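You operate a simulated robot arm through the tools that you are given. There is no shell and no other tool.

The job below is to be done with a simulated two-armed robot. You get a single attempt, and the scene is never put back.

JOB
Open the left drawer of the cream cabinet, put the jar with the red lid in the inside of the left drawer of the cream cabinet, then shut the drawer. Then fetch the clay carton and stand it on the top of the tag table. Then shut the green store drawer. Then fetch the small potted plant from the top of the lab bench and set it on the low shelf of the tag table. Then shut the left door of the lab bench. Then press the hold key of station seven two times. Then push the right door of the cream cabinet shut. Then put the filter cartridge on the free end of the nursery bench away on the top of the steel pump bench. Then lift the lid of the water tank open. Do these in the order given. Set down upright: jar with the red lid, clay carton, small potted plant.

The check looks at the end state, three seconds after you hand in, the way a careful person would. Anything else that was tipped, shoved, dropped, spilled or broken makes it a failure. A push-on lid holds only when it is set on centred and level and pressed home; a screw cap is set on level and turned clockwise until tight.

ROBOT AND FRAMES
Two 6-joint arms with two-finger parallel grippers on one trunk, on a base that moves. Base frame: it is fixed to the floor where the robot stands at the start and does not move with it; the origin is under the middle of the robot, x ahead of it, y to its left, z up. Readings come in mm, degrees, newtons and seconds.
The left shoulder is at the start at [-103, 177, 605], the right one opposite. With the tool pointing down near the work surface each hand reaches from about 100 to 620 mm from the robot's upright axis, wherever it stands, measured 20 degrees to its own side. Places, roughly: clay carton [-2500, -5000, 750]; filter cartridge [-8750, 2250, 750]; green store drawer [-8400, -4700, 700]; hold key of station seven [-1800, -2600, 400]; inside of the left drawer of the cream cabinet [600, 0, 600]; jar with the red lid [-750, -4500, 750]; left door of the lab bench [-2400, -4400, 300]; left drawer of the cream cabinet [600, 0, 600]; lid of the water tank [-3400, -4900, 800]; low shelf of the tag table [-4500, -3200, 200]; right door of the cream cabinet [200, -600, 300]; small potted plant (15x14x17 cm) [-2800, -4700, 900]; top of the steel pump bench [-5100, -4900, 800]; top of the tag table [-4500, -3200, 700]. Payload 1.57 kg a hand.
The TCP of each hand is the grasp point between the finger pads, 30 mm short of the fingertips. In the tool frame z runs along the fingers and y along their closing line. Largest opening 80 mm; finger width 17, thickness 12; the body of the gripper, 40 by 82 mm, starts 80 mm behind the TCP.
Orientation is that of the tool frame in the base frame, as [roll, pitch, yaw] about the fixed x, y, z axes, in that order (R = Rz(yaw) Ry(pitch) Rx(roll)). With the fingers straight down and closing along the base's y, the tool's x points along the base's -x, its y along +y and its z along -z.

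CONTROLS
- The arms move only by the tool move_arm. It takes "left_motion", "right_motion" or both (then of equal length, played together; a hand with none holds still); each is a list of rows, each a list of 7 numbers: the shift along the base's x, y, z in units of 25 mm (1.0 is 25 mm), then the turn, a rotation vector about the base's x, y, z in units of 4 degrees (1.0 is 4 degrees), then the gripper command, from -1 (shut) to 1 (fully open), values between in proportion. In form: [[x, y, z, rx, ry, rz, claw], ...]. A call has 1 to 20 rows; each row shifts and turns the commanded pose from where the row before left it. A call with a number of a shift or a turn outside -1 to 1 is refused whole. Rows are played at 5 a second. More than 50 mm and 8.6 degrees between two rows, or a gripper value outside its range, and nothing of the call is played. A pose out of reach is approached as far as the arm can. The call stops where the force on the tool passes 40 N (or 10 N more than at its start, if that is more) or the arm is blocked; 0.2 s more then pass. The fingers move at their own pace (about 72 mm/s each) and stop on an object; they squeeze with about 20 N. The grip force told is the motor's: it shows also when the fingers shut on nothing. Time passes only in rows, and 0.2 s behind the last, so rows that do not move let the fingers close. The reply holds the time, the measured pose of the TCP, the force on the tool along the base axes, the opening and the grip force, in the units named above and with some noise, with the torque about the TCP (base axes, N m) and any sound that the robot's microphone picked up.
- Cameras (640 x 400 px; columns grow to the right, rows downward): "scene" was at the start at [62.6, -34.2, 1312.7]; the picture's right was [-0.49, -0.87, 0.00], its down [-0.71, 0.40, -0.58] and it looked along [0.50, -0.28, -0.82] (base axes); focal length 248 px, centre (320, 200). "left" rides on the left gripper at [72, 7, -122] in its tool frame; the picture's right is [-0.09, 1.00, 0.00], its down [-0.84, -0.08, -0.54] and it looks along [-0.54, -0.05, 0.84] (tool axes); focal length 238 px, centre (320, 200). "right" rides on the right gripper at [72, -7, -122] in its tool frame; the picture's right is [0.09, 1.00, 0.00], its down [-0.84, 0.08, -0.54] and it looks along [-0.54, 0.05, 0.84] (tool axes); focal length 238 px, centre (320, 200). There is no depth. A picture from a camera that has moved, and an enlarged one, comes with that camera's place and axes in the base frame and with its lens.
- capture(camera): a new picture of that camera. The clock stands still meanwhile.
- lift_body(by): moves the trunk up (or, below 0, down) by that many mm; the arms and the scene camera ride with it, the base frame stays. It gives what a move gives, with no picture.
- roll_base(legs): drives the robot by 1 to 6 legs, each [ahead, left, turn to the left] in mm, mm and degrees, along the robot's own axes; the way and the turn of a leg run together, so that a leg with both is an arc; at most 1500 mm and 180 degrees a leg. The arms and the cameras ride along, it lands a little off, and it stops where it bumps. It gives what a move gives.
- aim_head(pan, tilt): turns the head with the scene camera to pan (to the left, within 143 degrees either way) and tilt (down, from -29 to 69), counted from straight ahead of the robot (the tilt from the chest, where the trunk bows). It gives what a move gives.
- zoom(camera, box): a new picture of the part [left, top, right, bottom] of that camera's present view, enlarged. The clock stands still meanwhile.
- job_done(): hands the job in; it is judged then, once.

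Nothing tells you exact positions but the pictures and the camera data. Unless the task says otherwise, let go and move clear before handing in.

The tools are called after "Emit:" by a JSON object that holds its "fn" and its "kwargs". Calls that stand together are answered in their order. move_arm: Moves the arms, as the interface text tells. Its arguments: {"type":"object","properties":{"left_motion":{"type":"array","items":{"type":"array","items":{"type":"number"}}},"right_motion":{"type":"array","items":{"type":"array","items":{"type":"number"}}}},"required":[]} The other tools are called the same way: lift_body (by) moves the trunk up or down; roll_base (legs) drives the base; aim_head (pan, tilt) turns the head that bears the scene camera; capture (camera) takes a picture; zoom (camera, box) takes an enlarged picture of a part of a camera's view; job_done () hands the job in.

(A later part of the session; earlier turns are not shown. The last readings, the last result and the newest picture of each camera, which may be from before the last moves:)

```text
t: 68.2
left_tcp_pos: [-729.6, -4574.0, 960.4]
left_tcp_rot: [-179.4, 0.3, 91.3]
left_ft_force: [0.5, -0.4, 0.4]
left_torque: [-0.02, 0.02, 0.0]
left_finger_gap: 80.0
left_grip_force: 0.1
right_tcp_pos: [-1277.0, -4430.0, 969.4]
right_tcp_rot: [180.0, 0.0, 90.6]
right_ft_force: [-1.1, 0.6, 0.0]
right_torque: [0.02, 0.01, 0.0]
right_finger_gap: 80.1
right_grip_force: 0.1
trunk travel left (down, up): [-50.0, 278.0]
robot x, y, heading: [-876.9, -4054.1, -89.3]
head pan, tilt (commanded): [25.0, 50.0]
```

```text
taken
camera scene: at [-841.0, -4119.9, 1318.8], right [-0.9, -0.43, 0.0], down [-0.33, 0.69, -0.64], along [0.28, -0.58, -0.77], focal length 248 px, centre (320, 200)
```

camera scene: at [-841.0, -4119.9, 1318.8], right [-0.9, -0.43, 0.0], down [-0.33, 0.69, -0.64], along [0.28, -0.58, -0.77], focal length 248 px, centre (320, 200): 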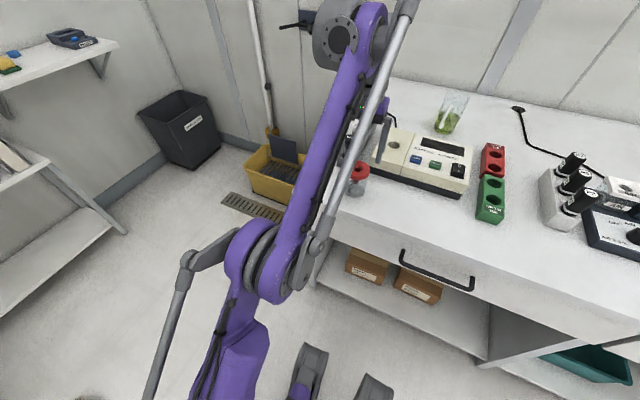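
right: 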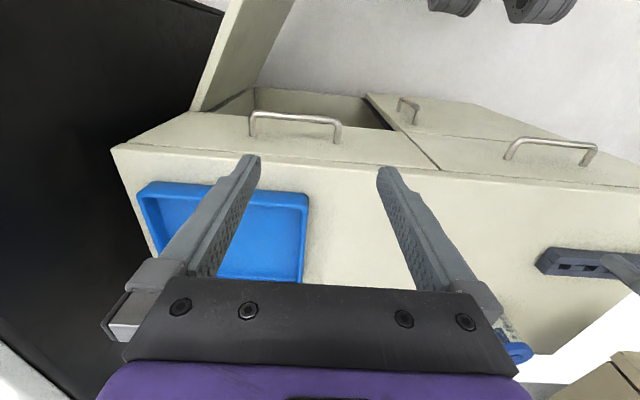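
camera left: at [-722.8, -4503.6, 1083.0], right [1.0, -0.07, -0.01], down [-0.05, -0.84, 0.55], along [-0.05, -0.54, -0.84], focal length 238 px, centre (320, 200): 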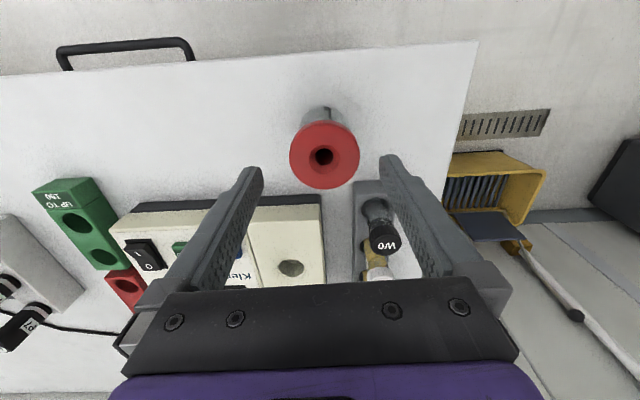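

The lid lies right under the hand. I'll lower onto it, close and see how it grips.

Emit:
{"fn": "move_arm", "kwargs": {"left_motion": [[0.03, -0.05, -0.8, 0, 0, 0, 1], [0.03, -0.05, -0.8, 0, 0, 0, 1], [0, -0.05, -0.8, 0, 0, 0, 1], [0, 0, -0.8, 0, 0, 0, 1], [0, 0, 0, 0, 0, 0, 1], [0, 0, 0, 0, 0, 0, -0.2], [0, 0, 0, 0, 0, 0, -1], [0, 0, 0, 0, 0, 0, -1], [0, 0, 0, 0, 0, 0, -1]]}}

Emit:
{"fn": "capture", "kwargs": {"camera": "left"}}

```text
t: 70.2
left_tcp_pos: [-724.7, -4578.6, 881.5]
left_tcp_rot: [-179.4, 0.2, 91.3]
left_ft_force: [-0.4, -0.1, -0.3]
left_torque: [0.0, 0.0, -0.02]
left_finger_gap: 57.9
left_grip_force: 20.2
right_tcp_pos: [-1278.2, -4430.6, 968.0]
right_tcp_rot: [-179.9, -0.1, 90.5]
right_ft_force: [0.0, 0.5, 0.0]
right_torque: [0.0, 0.0, 0.0]
right_finger_gap: 80.1
right_grip_force: 0.2
trunk travel left (down, up): [-50.0, 278.0]
robot x, y, heading: [-872.2, -4053.3, -89.5]
head pan, tilt (commanded): [25.0, 50.0]
```

```text
taken
camera left: at [-719.1, -4507.1, 1003.8], right [1.0, -0.07, -0.01], down [-0.05, -0.84, 0.55], along [-0.05, -0.54, -0.84], focal length 238 px, centre (320, 200)
```

left: 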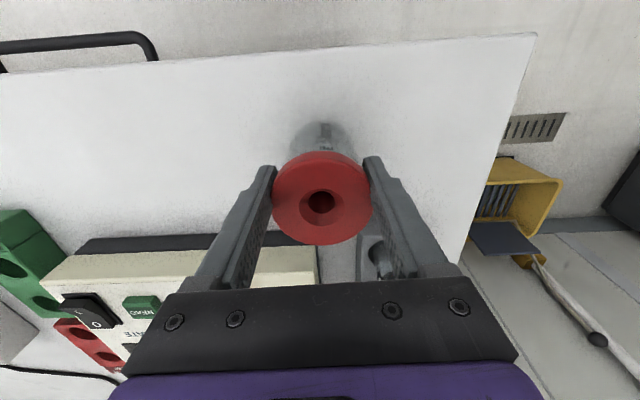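

The lid is gripped at 58 mm with 20 N. I'll lift and check that the jar comes up whole.

Emit:
{"fn": "move_arm", "kwargs": {"left_motion": [[0, 0, 0.3, 0, 0, 0, -1], [0, 0, 0.6, 0, 0, 0, -1], [0, 0, 0.8, 0, 0, 0, -1], [0, 0, 0.8, 0, 0, 0, -1], [0, 0.6, 0.6, 0, 0, 0, -1], [0, 0.9, 0, 0, 0, 0, -1], [0, 0.9, 0, 0, 0, 0, -1], [0, 0.9, 0, 0, 0, 0, -1], [0, 0, 0, 0, 0, 0, -1]]}}

Emit:
{"fn": "capture", "kwargs": {"camera": "left"}}

Emit:
{"fn": "capture", "kwargs": {"camera": "scene"}}

```text
t: 72.2
left_tcp_pos: [-724.9, -4495.5, 960.2]
left_tcp_rot: [-179.4, 0.2, 91.4]
left_ft_force: [-0.3, -0.4, -1.7]
left_torque: [0.0, -0.01, 0.01]
left_finger_gap: 57.7
left_grip_force: 19.8
right_tcp_pos: [-1278.6, -4431.6, 967.9]
right_tcp_rot: [-180.0, 0.0, 90.4]
right_ft_force: [-0.9, -0.2, -0.3]
right_torque: [0.01, 0.01, 0.03]
right_finger_gap: 79.8
right_grip_force: 0.0
trunk travel left (down, up): [-50.0, 278.0]
robot x, y, heading: [-878.1, -4051.7, -89.6]
head pan, tilt (commanded): [25.0, 50.0]
```

```text
taken
camera left: at [-719.5, -4423.7, 1083.0], right [1.0, -0.07, -0.01], down [-0.05, -0.84, 0.55], along [-0.05, -0.54, -0.84], focal length 238 px, centre (320, 200)
```

left: 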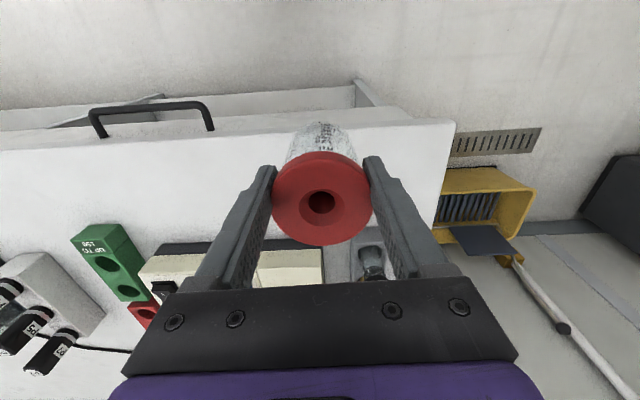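

```text
taken
camera scene: at [-840.9, -4120.2, 1318.8], right [-0.9, -0.43, 0.0], down [-0.33, 0.69, -0.64], along [0.28, -0.58, -0.77], focal length 248 px, centre (320, 200)
```

scene: 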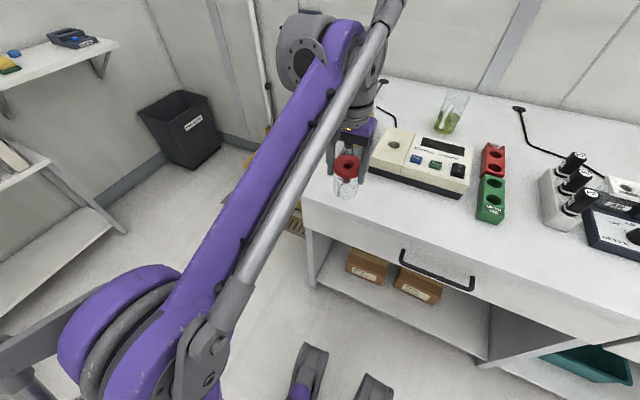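

The jar is lifted whole and hanging upright. I'll back away toward the cream cabinet in stages, steering between the mop and the station pipes.

Emit:
{"fn": "roll_base", "kwargs": {"legs": [[-750, 110, 0], [-600, 170, 0]]}}

Emit:
{"fn": "aim_head", "kwargs": {"pan": -100, "tilt": 30}}

Emit:
{"fn": "capture", "kwargs": {"camera": "scene"}}

Emit:
{"fn": "aim_head", "kwargs": {"pan": 135, "tilt": 30}}

Emit:
{"fn": "capture", "kwargs": {"camera": "scene"}}

```text
t: 79.4
left_tcp_pos: [-471.4, -3141.6, 961.5]
left_tcp_rot: [-179.4, 0.2, 91.9]
left_ft_force: [-0.6, 0.6, -0.8]
left_torque: [0.0, -0.01, -0.02]
left_finger_gap: 57.7
left_grip_force: 20.3
right_tcp_pos: [-1024.2, -3080.8, 968.3]
right_tcp_rot: [180.0, 0.1, 91.1]
right_ft_force: [0.2, -0.2, -0.6]
right_torque: [0.02, -0.02, -0.02]
right_finger_gap: 80.0
right_grip_force: 0.0
trunk travel left (down, up): [-50.0, 278.0]
robot x, y, heading: [-627.1, -2704.5, -89.0]
head pan, tilt (commanded): [25.0, 50.0]
```

```text
t: 81.4
left_tcp_pos: [-471.4, -3141.2, 960.1]
left_tcp_rot: [-179.5, 0.2, 91.9]
left_ft_force: [-0.5, 0.3, -0.7]
left_torque: [0.03, -0.03, 0.0]
left_finger_gap: 57.5
left_grip_force: 20.3
right_tcp_pos: [-1023.8, -3080.8, 969.2]
right_tcp_rot: [179.9, 0.0, 91.0]
right_ft_force: [-0.3, 0.8, -0.5]
right_torque: [-0.01, -0.03, -0.01]
right_finger_gap: 79.8
right_grip_force: 0.0
trunk travel left (down, up): [-50.0, 278.0]
robot x, y, heading: [-626.2, -2703.1, -89.1]
head pan, tilt (commanded): [-100.0, 30.0]
```

```text
taken
camera scene: at [-713.2, -2683.9, 1348.3], right [0.16, 0.99, 0.0], down [0.49, -0.08, -0.87], along [-0.86, 0.14, -0.5], focal length 248 px, centre (320, 200)
```

scene: 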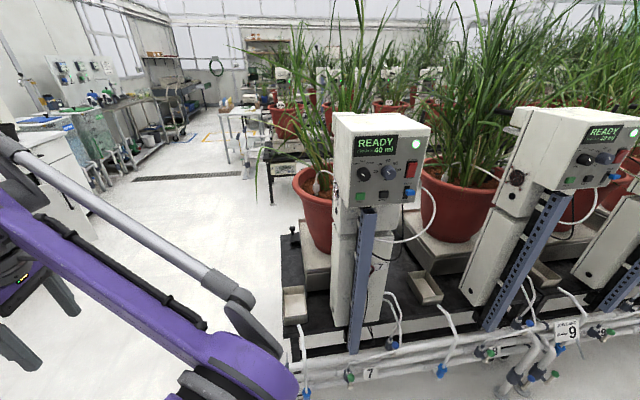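

```text
t: 84.8
left_tcp_pos: [-471.1, -3141.3, 961.0]
left_tcp_rot: [-179.4, 0.2, 91.9]
left_ft_force: [0.3, 0.4, -1.0]
left_torque: [0.01, -0.04, -0.01]
left_finger_gap: 57.5
left_grip_force: 20.2
right_tcp_pos: [-1024.4, -3080.1, 969.0]
right_tcp_rot: [-179.9, 0.0, 91.0]
right_ft_force: [0.3, -0.1, -0.3]
right_torque: [0.01, 0.0, 0.0]
right_finger_gap: 80.0
right_grip_force: 0.0
trunk travel left (down, up): [-50.0, 278.0]
robot x, y, heading: [-624.4, -2700.8, -88.9]
head pan, tilt (commanded): [135.0, 30.0]
```

```text
taken
camera scene: at [-561.0, -2633.0, 1348.3], right [0.72, -0.7, 0.0], down [-0.35, -0.36, -0.87], along [0.6, 0.62, -0.5], focal length 248 px, centre (320, 200)
```

scene: 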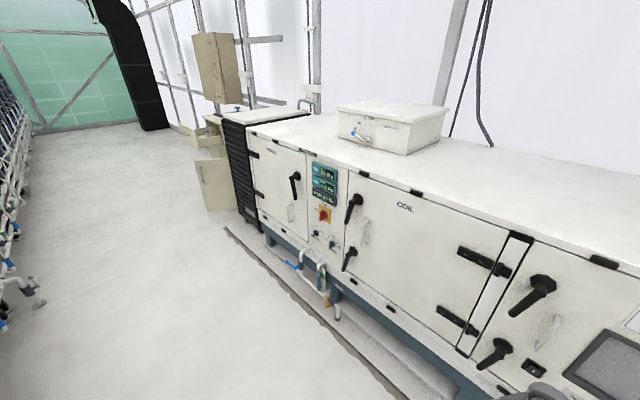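

Station 7 is the end station with the READY panel nearby; that's for later. I'll keep backing along the aisle to the cabinet.

Emit:
{"fn": "roll_base", "kwargs": {"legs": [[-1100, 70, 0], [-900, 60, 0]]}}

Emit:
{"fn": "aim_head", "kwargs": {"pan": 100, "tilt": 40}}

Emit:
{"fn": "capture", "kwargs": {"camera": "scene"}}

```text
t: 94.7
left_tcp_pos: [-341.8, -1156.3, 960.4]
left_tcp_rot: [-179.4, 0.1, 90.0]
left_ft_force: [0.1, 0.5, -1.1]
left_torque: [-0.01, 0.01, -0.01]
left_finger_gap: 57.6
left_grip_force: 20.0
right_tcp_pos: [-892.3, -1079.1, 967.9]
right_tcp_rot: [180.0, -0.1, 89.2]
right_ft_force: [0.8, 0.6, -0.1]
right_torque: [0.0, 0.03, 0.03]
right_finger_gap: 80.0
right_grip_force: 0.0
trunk travel left (down, up): [-50.0, 278.0]
robot x, y, heading: [-479.2, -716.3, -91.0]
head pan, tilt (commanded): [135.0, 30.0]
```

```text
t: 95.7
left_tcp_pos: [-340.9, -1156.1, 960.0]
left_tcp_rot: [-179.5, 0.2, 89.9]
left_ft_force: [-0.1, -0.1, -1.0]
left_torque: [0.04, 0.04, -0.04]
left_finger_gap: 57.7
left_grip_force: 19.8
right_tcp_pos: [-893.0, -1077.7, 968.0]
right_tcp_rot: [-180.0, -0.1, 89.2]
right_ft_force: [0.3, -0.4, 0.8]
right_torque: [0.0, 0.01, 0.0]
right_finger_gap: 80.0
right_grip_force: 0.0
trunk travel left (down, up): [-50.0, 278.0]
robot x, y, heading: [-482.9, -708.2, -91.0]
head pan, tilt (commanded): [100.0, 40.0]
```

```text
taken
camera scene: at [-396.1, -694.9, 1333.0], right [0.16, -0.99, 0.0], down [-0.63, -0.1, -0.77], along [0.76, 0.12, -0.64], focal length 248 px, centre (320, 200)
```

scene: 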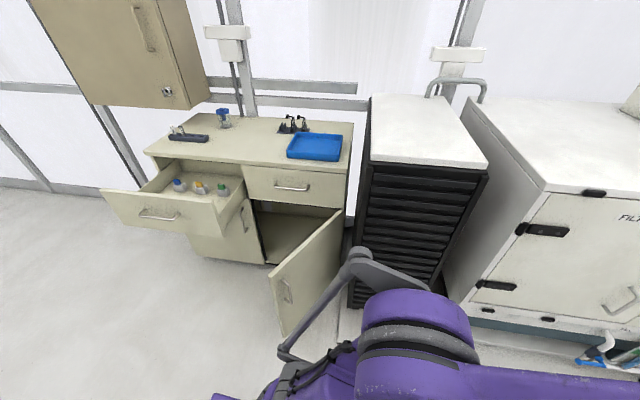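

The cabinet and open drawer are just to my left. I'll shift a bit away from the open right door, turn to face the cabinet, and slide left in front of the drawer.

Emit:
{"fn": "roll_base", "kwargs": {"legs": [[0, -80, 0], [0, 0, 91]]}}

Emit:
{"fn": "aim_head", "kwargs": {"pan": 20, "tilt": 40}}

Emit:
{"fn": "capture", "kwargs": {"camera": "scene"}}

```text
t: 100.9
left_tcp_pos: [-116.5, -569.9, 960.5]
left_tcp_rot: [-179.4, 0.1, -179.9]
left_ft_force: [0.3, 0.4, -0.7]
left_torque: [-0.01, 0.0, 0.01]
left_finger_gap: 57.4
left_grip_force: 19.7
right_tcp_pos: [-192.8, -1121.1, 967.8]
right_tcp_rot: [180.0, -0.1, 179.4]
right_ft_force: [0.5, -0.1, -0.4]
right_torque: [-0.02, -0.01, -0.02]
right_finger_gap: 80.1
right_grip_force: 0.1
trunk travel left (down, up): [-50.0, 278.0]
robot x, y, heading: [-563.2, -707.6, -0.8]
head pan, tilt (commanded): [100.0, 40.0]
```

```text
t: 102.5
left_tcp_pos: [-117.9, -570.8, 959.9]
left_tcp_rot: [-179.4, 0.3, -179.9]
left_ft_force: [-0.2, -0.3, -1.1]
left_torque: [0.0, -0.01, 0.02]
left_finger_gap: 57.6
left_grip_force: 19.7
right_tcp_pos: [-193.4, -1122.1, 967.4]
right_tcp_rot: [-180.0, 0.0, 179.3]
right_ft_force: [0.3, 0.4, -0.7]
right_torque: [0.0, 0.0, -0.01]
right_finger_gap: 80.2
right_grip_force: 0.1
trunk travel left (down, up): [-50.0, 278.0]
robot x, y, heading: [-560.6, -709.0, -0.6]
head pan, tilt (commanded): [20.0, 40.0]
```

```text
taken
camera scene: at [-481.7, -680.8, 1333.0], right [0.33, -0.94, 0.0], down [-0.61, -0.21, -0.77], along [0.72, 0.25, -0.64], focal length 248 px, centre (320, 200)
```

scene: 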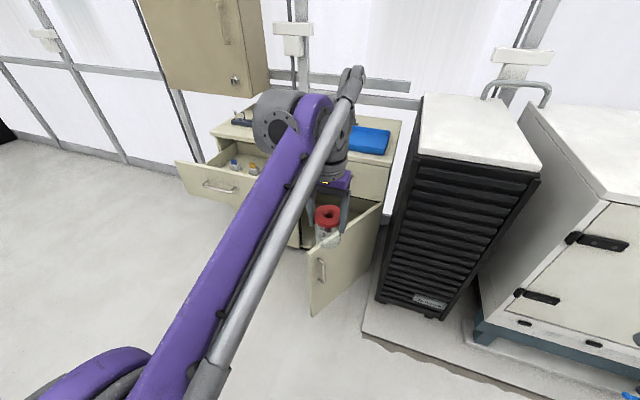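

Facing the cabinet now. I'll slide left in front of the drawer.

Emit:
{"fn": "roll_base", "kwargs": {"legs": [[0, 580, 0.6]]}}

Emit:
{"fn": "aim_head", "kwargs": {"pan": 0, "tilt": 45}}

Emit:
{"fn": "capture", "kwargs": {"camera": "scene"}}

```text
t: 108.0
left_tcp_pos: [-113.2, 16.1, 961.1]
left_tcp_rot: [-179.3, 0.2, -179.5]
left_ft_force: [-0.4, 0.1, -0.1]
left_torque: [0.01, -0.02, -0.01]
left_finger_gap: 57.9
left_grip_force: 19.5
right_tcp_pos: [-186.0, -535.6, 968.3]
right_tcp_rot: [-180.0, 0.0, 179.8]
right_ft_force: [-0.9, -0.4, -0.4]
right_torque: [-0.01, -0.01, 0.02]
right_finger_gap: 79.9
right_grip_force: 0.0
trunk travel left (down, up): [-50.0, 278.0]
robot x, y, heading: [-557.3, -126.4, -0.5]
head pan, tilt (commanded): [20.0, 40.0]
```

```text
t: 108.9
left_tcp_pos: [-113.8, 15.1, 960.4]
left_tcp_rot: [-179.4, 0.1, -179.6]
left_ft_force: [0.5, 0.0, -0.6]
left_torque: [0.04, 0.02, 0.04]
left_finger_gap: 57.5
left_grip_force: 19.9
right_tcp_pos: [-185.6, -536.2, 968.4]
right_tcp_rot: [180.0, 0.0, 179.8]
right_ft_force: [-0.1, 0.0, 0.3]
right_torque: [-0.01, 0.05, -0.02]
right_finger_gap: 80.1
right_grip_force: 0.0
trunk travel left (down, up): [-50.0, 278.0]
robot x, y, heading: [-555.3, -128.2, -0.3]
head pan, tilt (commanded): [0.0, 45.0]
```

```text
taken
camera scene: at [-475.6, -127.5, 1325.7], right [0.0, -1.0, 0.0], down [-0.71, 0.0, -0.71], along [0.71, 0.0, -0.71], focal length 248 px, centre (320, 200)
```

scene: 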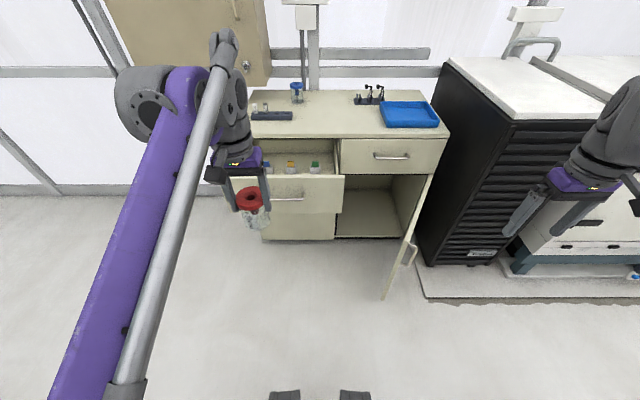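

I'm lined up with the drawer. I'll drive ahead so the jar is over the open part of the drawer.

Emit:
{"fn": "roll_base", "kwargs": {"legs": [[345, 0, 0.3]]}}

Emit:
{"fn": "aim_head", "kwargs": {"pan": 10, "tilt": 55}}

Emit:
{"fn": "capture", "kwargs": {"camera": "scene"}}

Emit:
{"fn": "capture", "kwargs": {"camera": "left"}}

```text
t: 111.1
left_tcp_pos: [224.3, 13.3, 960.6]
left_tcp_rot: [-179.3, 0.3, -179.6]
left_ft_force: [0.0, 1.0, -1.2]
left_torque: [0.03, 0.04, 0.02]
left_finger_gap: 57.2
left_grip_force: 20.1
right_tcp_pos: [153.1, -538.9, 968.8]
right_tcp_rot: [180.0, 0.1, 179.7]
right_ft_force: [-0.5, 0.2, 0.8]
right_torque: [0.01, 0.04, 0.01]
right_finger_gap: 79.8
right_grip_force: 0.1
trunk travel left (down, up): [-50.0, 278.0]
robot x, y, heading: [-217.4, -132.8, -0.6]
head pan, tilt (commanded): [0.0, 45.0]
```

```text
t: 111.8
left_tcp_pos: [226.9, 14.3, 960.0]
left_tcp_rot: [-179.4, 0.2, -179.5]
left_ft_force: [-0.2, -0.6, -0.9]
left_torque: [0.0, 0.05, -0.01]
left_finger_gap: 57.3
left_grip_force: 19.8
right_tcp_pos: [153.2, -538.4, 966.6]
right_tcp_rot: [180.0, -0.1, 179.7]
right_ft_force: [-1.0, 0.0, -0.8]
right_torque: [0.02, -0.02, 0.01]
right_finger_gap: 80.1
right_grip_force: 0.1
trunk travel left (down, up): [-50.0, 278.0]
robot x, y, heading: [-213.9, -132.3, -0.2]
head pan, tilt (commanded): [10.0, 55.0]
```

```text
taken
camera scene: at [-147.3, -116.8, 1312.3], right [0.17, -0.99, 0.0], down [-0.81, -0.14, -0.57], along [0.57, 0.1, -0.82], focal length 248 px, centre (320, 200)
```

scene: 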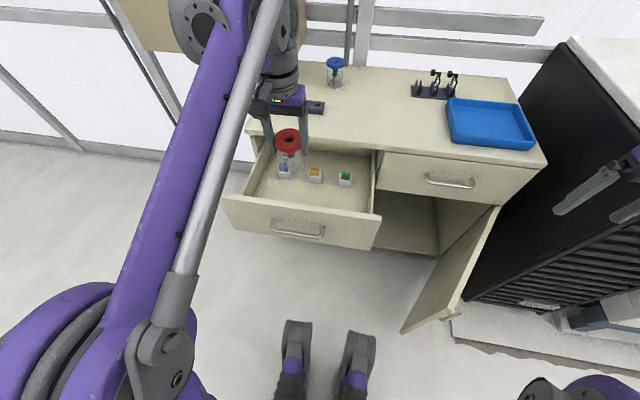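

```text
taken
camera left: at [152.9, 19.1, 1083.1], right [0.08, 1.0, -0.01], down [0.84, -0.06, 0.55], along [0.54, -0.05, -0.84], focal length 238 px, centre (320, 200)
```

left: 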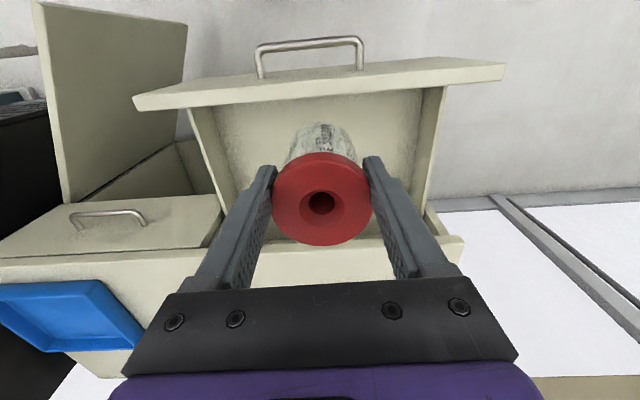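

The jar hangs over the drawer. I'll zoom in to judge the drawer floor height and the little holders before lowering.

Emit:
{"fn": "zoom", "kwargs": {"camera": "scene", "box": [210, 120, 410, 245]}}

Emit:
{"fn": "zoom", "kwargs": {"camera": "left", "box": [120, 40, 520, 290]}}

```text
3.20 times, centred on (310, 182) of scene
camera zoom: at [-147.3, -116.8, 1312.3], right [0.17, -0.99, 0.0], down [-0.81, -0.14, -0.57], along [0.57, 0.1, -0.82], focal length 794 px, centre (352, 256)
```

zoom: 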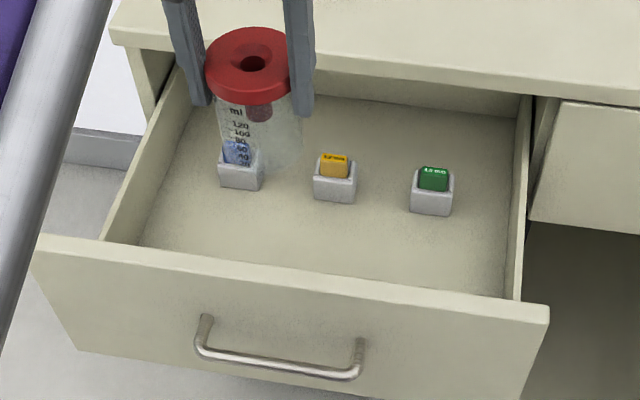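

```text
1.60 times, centred on (320, 165) of left
camera zoom: at [152.9, 19.1, 1083.1], right [0.08, 1.0, -0.01], down [0.84, -0.06, 0.55], along [0.54, -0.05, -0.84], focal length 381 px, centre (320, 256)
```

zoom: 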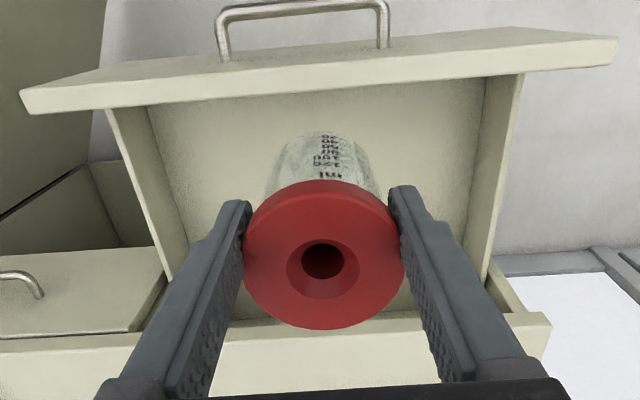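

I'll move over x≈297 in the free front part of the drawer, then lower most of the way.

Emit:
{"fn": "move_arm", "kwargs": {"left_motion": [[0.7, -0.1, 0, 0, 0, 0, -1], [0.7, -0.1, 0, 0, 0, 0, -1], [0.7, 0, 0, 0, 0, 0, -1], [0.7, 0, 0, 0, 0, 0, -1], [0, 0, -0.86, 0, 0, 0, -1], [0, 0, -0.86, 0, 0, 0, -1], [0, 0, -0.86, 0, 0, 0, -1], [0, 0, -0.86, 0, 0, 0, -1], [0, 0, -0.86, 0, 0, 0, -1], [0, 0, -0.86, 0, 0, 0, -1], [0, 0, -0.86, 0, 0, 0, -1], [0, 0, -0.86, 0, 0, 0, -1], [0, 0, -0.86, 0, 0, 0, -1], [0, 0, -0.86, 0, 0, 0, -1], [0, 0, 0, 0, 0, 0, -1]]}}

Emit:
{"fn": "capture", "kwargs": {"camera": "scene"}}

Emit:
{"fn": "capture", "kwargs": {"camera": "left"}}

```text
t: 115.0
left_tcp_pos: [295.5, 8.4, 744.3]
left_tcp_rot: [-179.4, 0.1, -179.5]
left_ft_force: [-0.7, -0.6, -1.6]
left_torque: [0.02, 0.04, -0.01]
left_finger_gap: 57.7
left_grip_force: 20.0
right_tcp_pos: [152.1, -539.3, 968.9]
right_tcp_rot: [-180.0, 0.0, 179.8]
right_ft_force: [0.3, 0.0, -0.7]
right_torque: [0.0, 0.0, 0.01]
right_finger_gap: 79.8
right_grip_force: 0.1
trunk travel left (down, up): [-50.0, 278.0]
robot x, y, heading: [-220.1, -134.1, -0.4]
head pan, tilt (commanded): [10.0, 55.0]
```

```text
taken
camera scene: at [-147.4, -116.8, 1312.3], right [0.17, -0.99, 0.0], down [-0.81, -0.14, -0.57], along [0.57, 0.1, -0.82], focal length 248 px, centre (320, 200)
```

scene: 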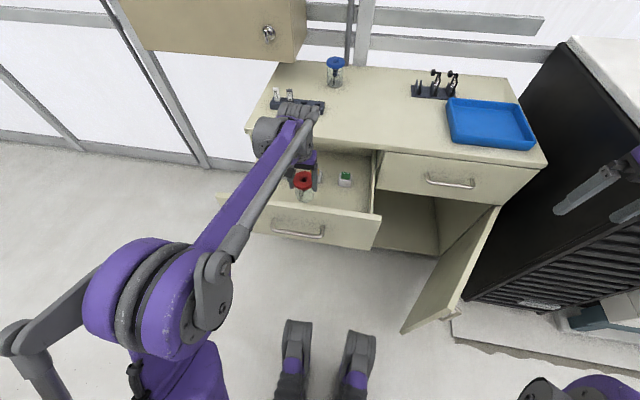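

```text
taken
camera left: at [223.0, 14.5, 867.3], right [0.08, 1.0, -0.01], down [0.84, -0.06, 0.55], along [0.54, -0.05, -0.84], focal length 238 px, centre (320, 200)
```

left: 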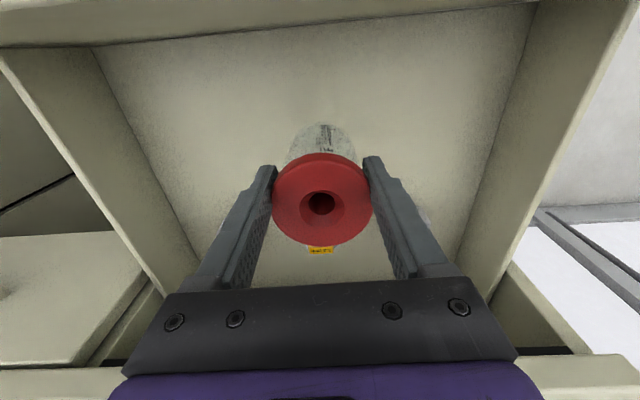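

The jar is inside the drawer outline with clear space round it. I'll lower in small steps until it touches the drawer floor.

Emit:
{"fn": "move_arm", "kwargs": {"left_motion": [[0, 0, -0.4, 0, 0, 0, -1], [0, 0, -0.4, 0, 0, 0, -1], [0, 0, -0.3, 0, 0, 0, -1], [0, 0, -0.2, 0, 0, 0, -1], [0, 0, 0, 0, 0, 0, -1]]}}

Emit:
{"fn": "capture", "kwargs": {"camera": "left"}}

```text
t: 116.2
left_tcp_pos: [295.1, 8.0, 714.3]
left_tcp_rot: [-179.4, 0.1, -179.5]
left_ft_force: [0.8, 0.2, -1.9]
left_torque: [-0.01, -0.02, -0.03]
left_finger_gap: 57.6
left_grip_force: 20.2
right_tcp_pos: [152.7, -539.1, 968.6]
right_tcp_rot: [-180.0, -0.1, 179.8]
right_ft_force: [0.2, 0.2, -0.5]
right_torque: [0.0, -0.01, -0.04]
right_finger_gap: 80.2
right_grip_force: 0.0
trunk travel left (down, up): [-50.0, 278.0]
robot x, y, heading: [-216.5, -130.6, -0.2]
head pan, tilt (commanded): [10.0, 55.0]
```

```text
taken
camera left: at [222.7, 14.4, 835.5], right [0.08, 1.0, -0.01], down [0.84, -0.06, 0.55], along [0.54, -0.05, -0.84], focal length 238 px, centre (320, 200)
```

left: 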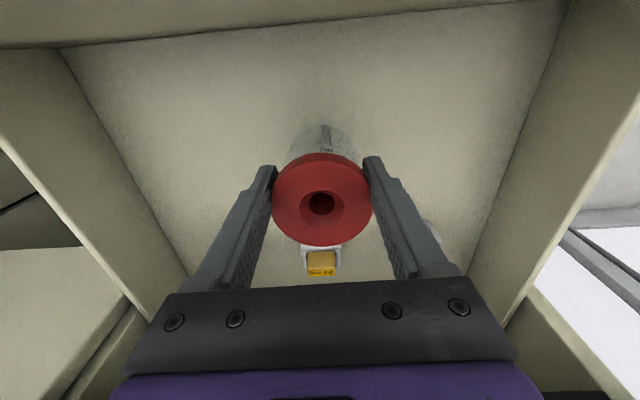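

Emit:
{"fn": "move_arm", "kwargs": {"left_motion": [[0, 0, -0.15, 0, 0, 0, -1], [0, 0, -0.1, 0, 0, 0, -1], [0, 0, -0.1, 0, 0, 0, -1], [0, 0, -0.1, 0, 0, 0, -1]]}}

```text
t: 117.2
left_tcp_pos: [295.7, 8.8, 701.4]
left_tcp_rot: [-179.4, 0.1, -179.5]
left_ft_force: [0.4, -0.1, -1.1]
left_torque: [-0.05, 0.02, 0.0]
left_finger_gap: 57.7
left_grip_force: 20.3
right_tcp_pos: [154.2, -539.1, 967.4]
right_tcp_rot: [179.9, 0.0, 179.7]
right_ft_force: [1.1, -0.3, 0.2]
right_torque: [0.02, -0.04, -0.01]
right_finger_gap: 80.1
right_grip_force: 0.0
trunk travel left (down, up): [-50.0, 278.0]
robot x, y, heading: [-216.8, -131.4, -0.3]
head pan, tilt (commanded): [10.0, 55.0]
```

Emit:
{"fn": "move_arm", "kwargs": {"left_motion": [[0, 0, -0.1, 0, 0, 0, -1], [0, 0, -0.1, 0, 0, 0, -1], [0, 0, -0.1, 0, 0, 0, -1]]}}

Emit:
{"fn": "capture", "kwargs": {"camera": "left"}}

```text
t: 118.0
left_tcp_pos: [294.9, 8.0, 695.6]
left_tcp_rot: [-179.4, 0.2, -179.5]
left_ft_force: [-0.2, -0.1, -0.9]
left_torque: [0.01, 0.02, -0.01]
left_finger_gap: 57.6
left_grip_force: 20.4
right_tcp_pos: [152.6, -538.8, 968.7]
right_tcp_rot: [-180.0, 0.0, 179.6]
right_ft_force: [-0.5, 0.3, 0.0]
right_torque: [0.03, -0.03, -0.01]
right_finger_gap: 79.9
right_grip_force: 0.0
trunk travel left (down, up): [-50.0, 278.0]
robot x, y, heading: [-216.5, -128.5, -0.1]
head pan, tilt (commanded): [10.0, 55.0]
```

```text
taken
camera left: at [222.3, 14.7, 816.7], right [0.08, 1.0, -0.01], down [0.84, -0.06, 0.55], along [0.54, -0.05, -0.84], focal length 238 px, centre (320, 200)
```

left: 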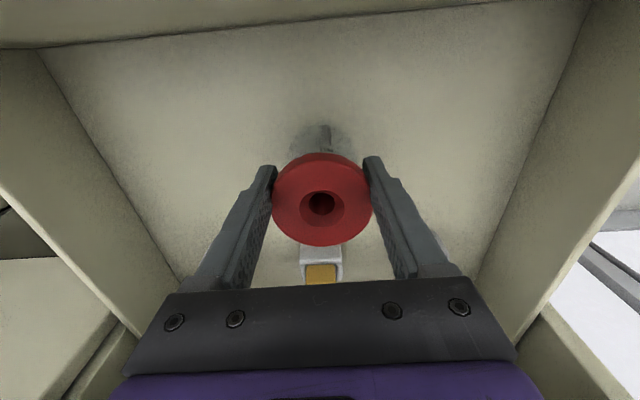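

Emit:
{"fn": "move_arm", "kwargs": {"left_motion": [[0, 0, -0.08, 0, 0, 0, -1], [0, 0, -0.08, 0, 0, 0, -1], [0, 0, -0.08, 0, 0, 0, -1]]}}

```text
t: 118.8
left_tcp_pos: [294.2, 7.8, 688.6]
left_tcp_rot: [-179.4, 0.1, -179.5]
left_ft_force: [0.6, -0.3, -1.1]
left_torque: [-0.01, -0.02, -0.02]
left_finger_gap: 57.6
left_grip_force: 19.5
right_tcp_pos: [152.6, -537.8, 967.1]
right_tcp_rot: [180.0, 0.0, 179.7]
right_ft_force: [0.0, -0.7, 0.2]
right_torque: [0.01, 0.03, 0.02]
right_finger_gap: 80.0
right_grip_force: 0.1
trunk travel left (down, up): [-50.0, 278.0]
robot x, y, heading: [-216.6, -129.0, -0.2]
head pan, tilt (commanded): [10.0, 55.0]
```

Emit:
{"fn": "move_arm", "kwargs": {"left_motion": [[0, 0, -0.08, 0, 0, 0, -1], [0, 0, -0.08, 0, 0, 0, -1], [0, 0, -0.08, 0, 0, 0, -1]]}}

Emit:
{"fn": "capture", "kwargs": {"camera": "left"}}

```text
t: 119.6
left_tcp_pos: [294.7, 7.2, 683.9]
left_tcp_rot: [-179.4, 0.2, -179.5]
left_ft_force: [-0.9, -0.9, 14.6]
left_torque: [0.29, -0.03, -0.03]
left_finger_gap: 57.8
left_grip_force: 20.5
right_tcp_pos: [151.6, -538.7, 967.7]
right_tcp_rot: [180.0, 0.2, 179.7]
right_ft_force: [0.1, -0.1, 0.0]
right_torque: [0.01, 0.0, -0.01]
right_finger_gap: 80.0
right_grip_force: 0.1
trunk travel left (down, up): [-50.0, 278.0]
robot x, y, heading: [-218.9, -133.3, -0.5]
head pan, tilt (commanded): [10.0, 55.0]
```

```text
taken
camera left: at [222.4, 13.4, 806.2], right [0.08, 1.0, -0.01], down [0.84, -0.06, 0.55], along [0.54, -0.05, -0.84], focal length 238 px, centre (320, 200)
```

left: 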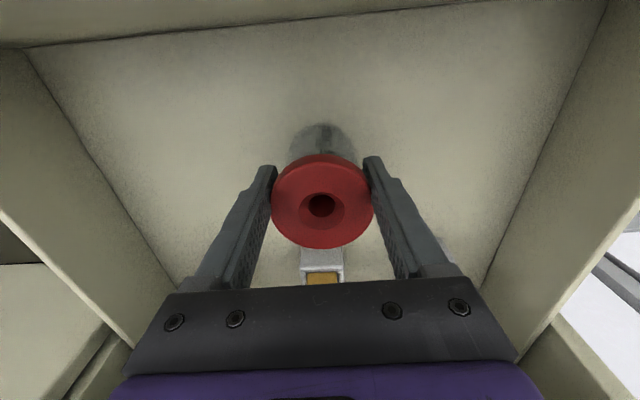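

The jar has touched the drawer floor. I'll ease off, let go and rise straight up.

Emit:
{"fn": "move_arm", "kwargs": {"left_motion": [[0, 0, 0.04, 0, 0, 0, -1], [0, 0, 0, 0, 0, 0, 0.6], [0, 0, 0, 0, 0, 0, 0.9], [0, 0, 0, 0, 0, 0, 0.9], [0, 0, 0.4, 0, 0, 0, 0.9], [0, 0, 0.9, 0, 0, 0, 0.9], [0, 0, 0.9, 0, 0, 0, 0.9], [0, 0, 0.9, 0, 0, 0, 0.9], [0, 0, 0.9, 0, 0, 0, 0.9], [0, 0, 0.9, 0, 0, 0, 0.9], [0, 0, 0.9, 0, 0, 0, 0.9], [0, 0, 0.9, 0, 0, 0, 0.9]]}}

Emit:
{"fn": "capture", "kwargs": {"camera": "left"}}

Emit:
{"fn": "capture", "kwargs": {"camera": "scene"}}

```text
t: 122.2
left_tcp_pos: [296.6, 8.0, 850.8]
left_tcp_rot: [-179.3, 0.2, -179.5]
left_ft_force: [0.4, 0.4, -0.8]
left_torque: [-0.03, -0.02, -0.05]
left_finger_gap: 76.0
left_grip_force: 0.1
right_tcp_pos: [152.3, -538.6, 967.9]
right_tcp_rot: [180.0, 0.2, 179.7]
right_ft_force: [-0.7, 0.6, 0.0]
right_torque: [0.02, 0.02, -0.02]
right_finger_gap: 80.0
right_grip_force: 0.1
trunk travel left (down, up): [-50.0, 278.0]
robot x, y, heading: [-218.5, -132.6, -0.2]
head pan, tilt (commanded): [10.0, 55.0]
```

```text
taken
camera left: at [223.3, 14.2, 973.3], right [0.08, 1.0, -0.01], down [0.84, -0.06, 0.55], along [0.54, -0.05, -0.84], focal length 238 px, centre (320, 200)
```

left: 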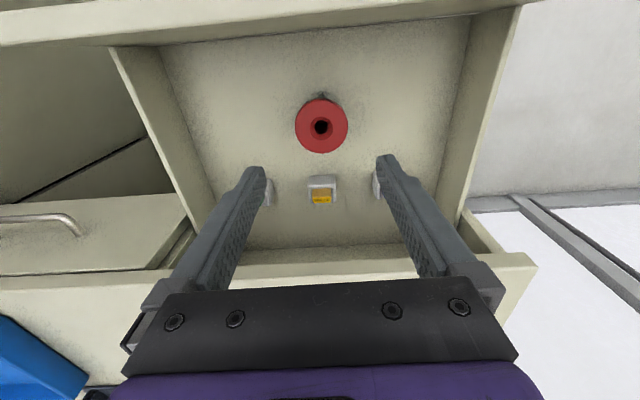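

```text
taken
camera scene: at [-147.5, -116.9, 1312.3], right [0.17, -0.99, 0.0], down [-0.81, -0.14, -0.57], along [0.57, 0.1, -0.82], focal length 248 px, centre (320, 200)
```

scene: 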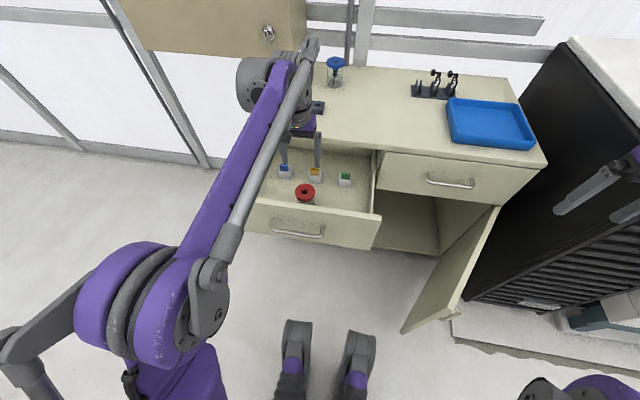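

The jar stands upright in the drawer. I'll bring the closed left hand down in front of the handle to push the drawer shut with it.

Emit:
{"fn": "move_arm", "kwargs": {"left_motion": [[-0.784, -0.03, 0, 0, 0, 0, -1], [-0.784, -0.03, 0, 0, 0, 0, -1], [-0.784, -0.03, 0, 0, 0, 0, -1], [-0.784, -0.03, 0, 0, 0, 0, -1], [-0.784, -0.03, 0, 0, 0, 0, -1], [-0.784, -0.03, 0, 0, 0, 0, -1], [-0.784, -0.03, 0, 0, 0, 0, -1], [-0.784, 0, 0, 0, 0, 0, -1], [-0.784, 0, 0, 0, 0, 0, -1], [-0.784, 0, 0, 0, 0, 0, -1], [0, 0, -0.79, 0, 0, 0, -1], [0, 0, -0.79, 0, 0, 0, -1], [0, 0, -0.79, 0, 0, 0, -1], [0, 0, -0.79, 0, 0, 0, -1], [0, 0, -0.79, 0, 0, 0, -1], [0, 0, -0.79, 0, 0, 0, -1], [0, 0, -0.79, 0, 0, 0, -1], [0, 0, 0, 0, 0, 0, -1]]}}

Emit:
{"fn": "capture", "kwargs": {"camera": "left"}}

Emit:
{"fn": "capture", "kwargs": {"camera": "scene"}}

```text
t: 126.0
left_tcp_pos: [100.5, 2.0, 713.1]
left_tcp_rot: [-179.4, 0.2, -179.5]
left_ft_force: [0.2, -0.5, -0.2]
left_torque: [-0.02, 0.02, -0.01]
left_finger_gap: 0.2
left_grip_force: 19.8
right_tcp_pos: [152.8, -538.7, 969.4]
right_tcp_rot: [180.0, -0.1, 179.7]
right_ft_force: [-0.1, 0.4, -0.1]
right_torque: [0.0, 0.04, 0.01]
right_finger_gap: 79.7
right_grip_force: 0.0
trunk travel left (down, up): [-50.0, 278.0]
robot x, y, heading: [-219.5, -130.1, -0.3]
head pan, tilt (commanded): [10.0, 55.0]
```

```text
taken
camera left: at [27.7, 8.1, 835.3], right [0.08, 1.0, -0.01], down [0.84, -0.06, 0.55], along [0.54, -0.05, -0.84], focal length 238 px, centre (320, 200)
```

left: 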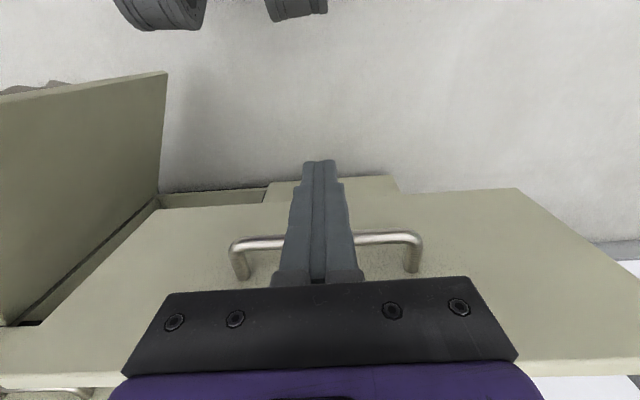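

```text
taken
camera scene: at [-147.4, -116.8, 1312.3], right [0.17, -0.99, 0.0], down [-0.81, -0.14, -0.57], along [0.57, 0.1, -0.82], focal length 248 px, centre (320, 200)
```

scene: 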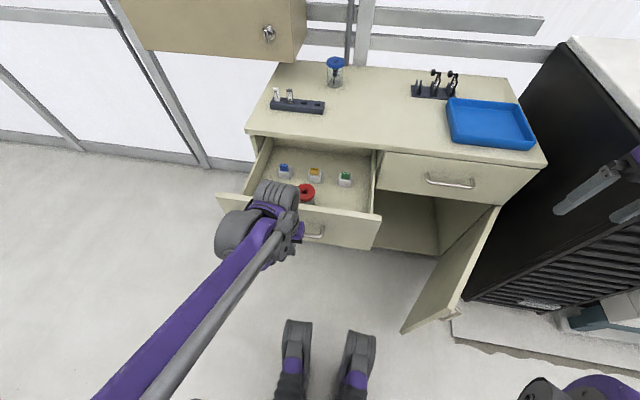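

The closed fingers sit just in front of the handle. I'll push the drawer in slowly with the arm.

Emit:
{"fn": "move_arm", "kwargs": {"left_motion": [[0.5, 0, 0, 0, 0, 0, -1], [0.5, 0, 0, 0, 0, 0, -1], [0.4, 0, 0, 0, 0, 0, -1], [0.4, 0, 0, 0, 0, 0, -1], [0.4, 0, 0, 0, 0, 0, -1], [0.4, 0, 0, 0, 0, 0, -1], [0.4, 0, 0, 0, 0, 0, -1], [0.4, 0, 0, 0, 0, 0, -1], [0.4, 0, 0, 0, 0, 0, -1], [0.4, 0, 0, 0, 0, 0, -1], [0.4, 0, 0, 0, 0, 0, -1], [0.4, 0, 0, 0, 0, 0, -1], [0.4, 0, 0, 0, 0, 0, -1], [0.4, 0, 0, 0, 0, 0, -1], [0.4, 0, 0, 0, 0, 0, -1], [0.4, 0, 0, 0, 0, 0, -1], [0.4, 0, 0, 0, 0, 0, -1], [0.4, 0, 0, 0, 0, 0, -1]]}}

Emit:
{"fn": "capture", "kwargs": {"camera": "scene"}}

```text
t: 129.8
left_tcp_pos: [285.2, 4.0, 712.6]
left_tcp_rot: [-179.4, 0.2, -179.5]
left_ft_force: [-0.1, -0.4, 0.2]
left_torque: [0.01, 0.0, -0.03]
left_finger_gap: 0.0
left_grip_force: 20.0
right_tcp_pos: [152.8, -538.4, 968.0]
right_tcp_rot: [180.0, 0.0, 179.7]
right_ft_force: [0.1, 0.2, -0.4]
right_torque: [-0.01, 0.0, 0.01]
right_finger_gap: 80.0
right_grip_force: 0.0
trunk travel left (down, up): [-50.0, 278.0]
robot x, y, heading: [-216.0, -127.7, -0.3]
head pan, tilt (commanded): [10.0, 55.0]
```

```text
taken
camera scene: at [-147.2, -116.9, 1312.3], right [0.17, -0.99, 0.0], down [-0.81, -0.14, -0.57], along [0.57, 0.1, -0.82], focal length 248 px, centre (320, 200)
```

scene: 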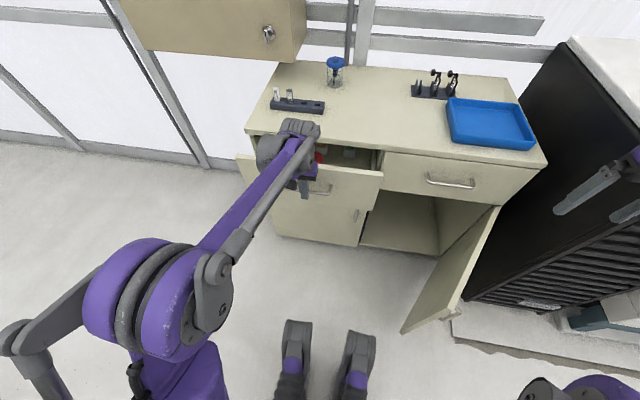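

Emit:
{"fn": "move_arm", "kwargs": {"left_motion": [[0.4, 0, 0, 0, 0, 0, -1], [0.4, 0, 0, 0, 0, 0, -1], [0.4, 0, 0, 0, 0, 0, -1], [0.4, 0, 0, 0, 0, 0, -1], [0.4, 0, 0, 0, 0, 0, -1], [0.4, 0, 0, 0, 0, 0, -1], [0.3, 0, 0, 0, 0, 0, -1], [0.3, 0, 0, 0, 0, 0, -1], [0.3, 0, 0, 0, 0, 0, -1], [0.3, 0, 0, 0, 0, 0, -1], [0.2, 0, 0, 0, 0, 0, -1], [0.2, 0, 0, 0, 0, 0, -1], [0.2, 0, 0, 0, 0, 0, -1]]}}

Emit:
{"fn": "capture", "kwargs": {"camera": "scene"}}

Emit:
{"fn": "capture", "kwargs": {"camera": "left"}}

```text
t: 132.6
left_tcp_pos: [387.2, 3.6, 711.6]
left_tcp_rot: [-179.3, 0.0, -179.5]
left_ft_force: [-16.9, -1.9, -4.3]
left_torque: [0.12, 0.28, -0.02]
left_finger_gap: 0.3
left_grip_force: 20.3
right_tcp_pos: [150.9, -539.0, 968.4]
right_tcp_rot: [180.0, 0.1, 179.7]
right_ft_force: [-0.1, 0.3, 0.1]
right_torque: [0.01, 0.03, 0.03]
right_finger_gap: 80.0
right_grip_force: 0.1
trunk travel left (down, up): [-50.0, 278.0]
robot x, y, heading: [-221.2, -130.5, -0.4]
head pan, tilt (commanded): [10.0, 55.0]
```

```text
taken
camera scene: at [-148.9, -116.9, 1312.3], right [0.17, -0.99, 0.0], down [-0.81, -0.14, -0.57], along [0.57, 0.1, -0.82], focal length 248 px, centre (320, 200)
```

scene: 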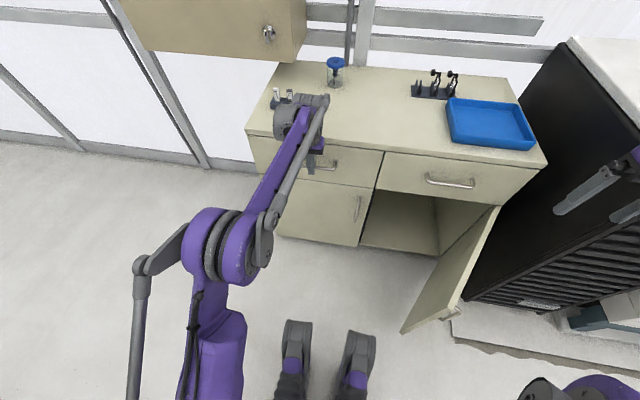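

```text
taken
camera left: at [314.9, 8.7, 834.2], right [0.08, 1.0, -0.01], down [0.84, -0.06, 0.54], along [0.54, -0.05, -0.84], focal length 238 px, centre (320, 200)
```

left: 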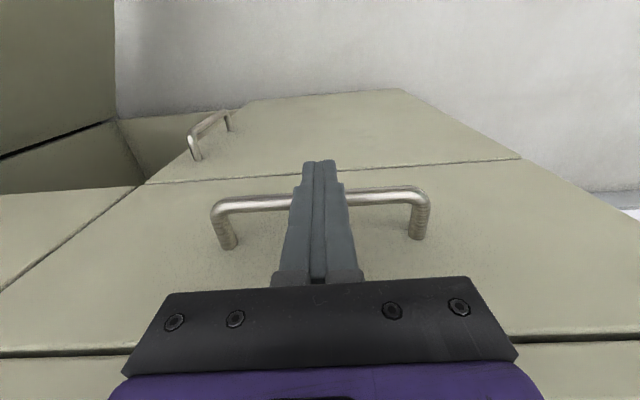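

The drawer looks flush and the hand meets resistance. I'll give a final small press, then check alignment with the right drawer.

Emit:
{"fn": "move_arm", "kwargs": {"left_motion": [[0.1, 0, 0, 0, 0, 0, -1], [0.05, 0, 0, 0, 0, 0, -1]]}}

Emit:
{"fn": "move_arm", "kwargs": {"left_motion": [[-0.8, 0, 0, 0, 0, 0, -1], [-0.9, 0, 0, 0, 0, 0, -1], [-0.9, 0, 0, 0, 0, 0, -1], [-0.9, 0, 0.5, 0, 0, 0, -1], [0, 0, 0.9, 0, 0, 0, -1], [0, 0, 0.9, 0, 0, 0, -1], [0, 0, 0.9, 0, 0, 0, -1], [0, 0, 0.9, 0, 0, 0, -1], [0, 0.5, 0.9, 0, 0, 0, 0], [0, 0.9, 0.9, 0, 0, 0, 1], [0, 0.9, 0.9, 0, 0, 0, 1], [0, 0.9, 0.9, 0, 0, 0, 1]]}}

Emit:
{"fn": "capture", "kwargs": {"camera": "scene"}}

Emit:
{"fn": "zoom", "kwargs": {"camera": "scene", "box": [230, 120, 560, 250]}}

```text
t: 133.1
left_tcp_pos: [387.5, 3.7, 711.5]
left_tcp_rot: [-179.5, -0.4, -179.6]
left_ft_force: [-9.8, -0.4, 0.0]
left_torque: [0.08, 0.16, -0.02]
left_finger_gap: 0.0
left_grip_force: 20.2
right_tcp_pos: [152.3, -539.0, 968.4]
right_tcp_rot: [-180.0, 0.2, 179.7]
right_ft_force: [0.6, -0.7, -0.5]
right_torque: [0.01, 0.0, -0.01]
right_finger_gap: 80.0
right_grip_force: 0.1
trunk travel left (down, up): [-50.0, 278.0]
robot x, y, heading: [-221.1, -131.2, -0.4]
head pan, tilt (commanded): [10.0, 55.0]
stopped in row 2 (left hand): the force on the tool passed its limit at 44 N (the readings are from after the stop); the commanded pose is now the measured one
```

```text
t: 135.7
left_tcp_pos: [301.5, 83.8, 903.3]
left_tcp_rot: [-179.4, -0.3, -179.5]
left_ft_force: [-0.2, -0.1, -0.1]
left_torque: [-0.02, -0.01, 0.04]
left_finger_gap: 80.0
left_grip_force: 0.1
right_tcp_pos: [152.4, -538.3, 969.2]
right_tcp_rot: [-180.0, 0.1, 179.7]
right_ft_force: [-0.6, -0.7, -0.3]
right_torque: [0.0, 0.02, 0.02]
right_finger_gap: 80.0
right_grip_force: 0.1
trunk travel left (down, up): [-50.0, 278.0]
robot x, y, heading: [-216.0, -128.2, -0.2]
head pan, tilt (commanded): [10.0, 55.0]
```

```text
taken
camera scene: at [-147.8, -116.6, 1312.3], right [0.17, -0.99, 0.0], down [-0.81, -0.14, -0.57], along [0.57, 0.1, -0.82], focal length 248 px, centre (320, 200)
```

scene: 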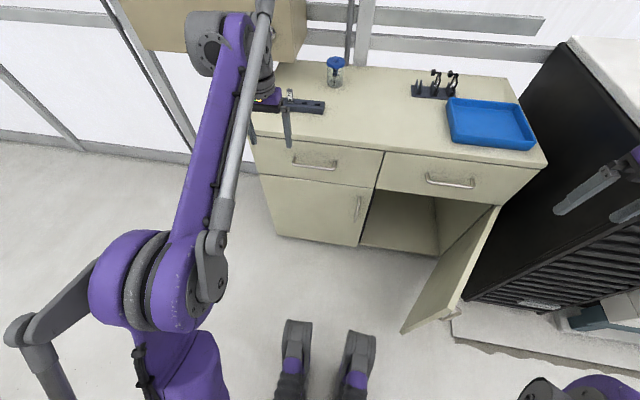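

```text
1.94 times, centred on (395, 185) of scene
camera zoom: at [-147.8, -116.6, 1312.3], right [0.17, -0.99, 0.0], down [-0.81, -0.14, -0.57], along [0.57, 0.1, -0.82], focal length 481 px, centre (174, 229)
```

zoom: 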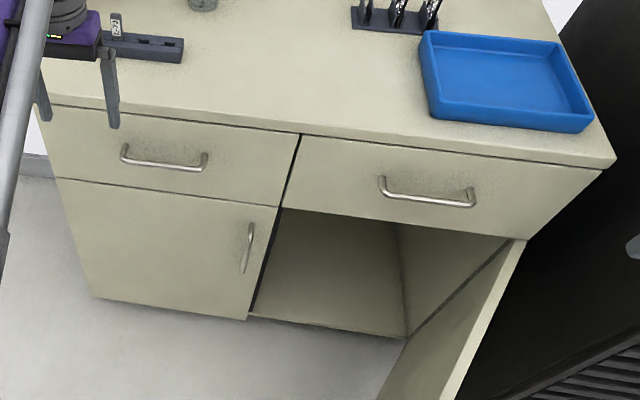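

The drawer is shut flush. Next is the clay carton, so I'll back off, turn to face along the aisle and check my heading.

Emit:
{"fn": "roll_base", "kwargs": {"legs": [[-330, 0, 0], [0, 0, -90]]}}

Emit:
{"fn": "aim_head", "kwargs": {"pan": 0, "tilt": 20}}

Emit:
{"fn": "capture", "kwargs": {"camera": "scene"}}

```text
t: 141.8
left_tcp_pos: [-360.4, -657.1, 902.9]
left_tcp_rot: [-179.4, -0.3, 88.4]
left_ft_force: [-0.3, 0.7, 0.3]
left_torque: [0.02, -0.01, -0.03]
left_finger_gap: 80.1
left_grip_force: 0.0
right_tcp_pos: [-976.8, -485.3, 968.1]
right_tcp_rot: [-180.0, 0.0, 87.7]
right_ft_force: [-0.4, 0.0, 0.1]
right_torque: [-0.02, 0.02, 0.02]
right_finger_gap: 79.9
right_grip_force: 0.1
trunk travel left (down, up): [-50.0, 278.0]
robot x, y, heading: [-558.5, -125.1, -92.4]
head pan, tilt (commanded): [10.0, 55.0]
```

```text
t: 142.8
left_tcp_pos: [-360.6, -657.3, 902.1]
left_tcp_rot: [-179.4, -0.2, 88.5]
left_ft_force: [0.3, 0.1, -0.3]
left_torque: [-0.04, -0.02, -0.01]
left_finger_gap: 79.9
left_grip_force: 0.0
right_tcp_pos: [-975.2, -484.8, 967.8]
right_tcp_rot: [180.0, 0.0, 87.7]
right_ft_force: [-0.3, -0.1, -0.4]
right_torque: [0.01, 0.02, 0.01]
right_finger_gap: 80.1
right_grip_force: 0.2
trunk travel left (down, up): [-50.0, 278.0]
robot x, y, heading: [-556.5, -126.9, -92.4]
head pan, tilt (commanded): [0.0, 20.0]
```

```text
taken
camera scene: at [-557.4, -219.1, 1364.3], right [-1.0, 0.04, 0.0], down [0.01, 0.34, -0.94], along [-0.04, -0.94, -0.34], focal length 248 px, centre (320, 200)
```

scene: 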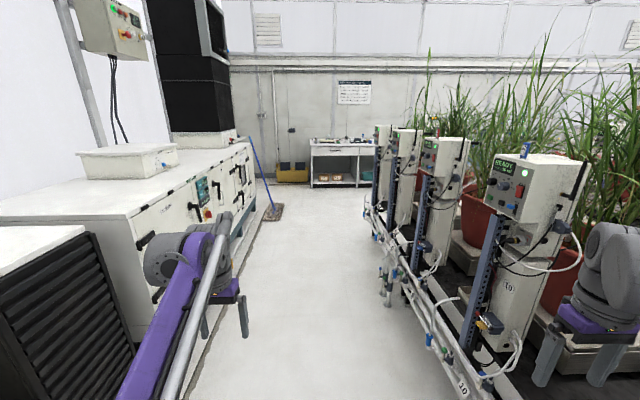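

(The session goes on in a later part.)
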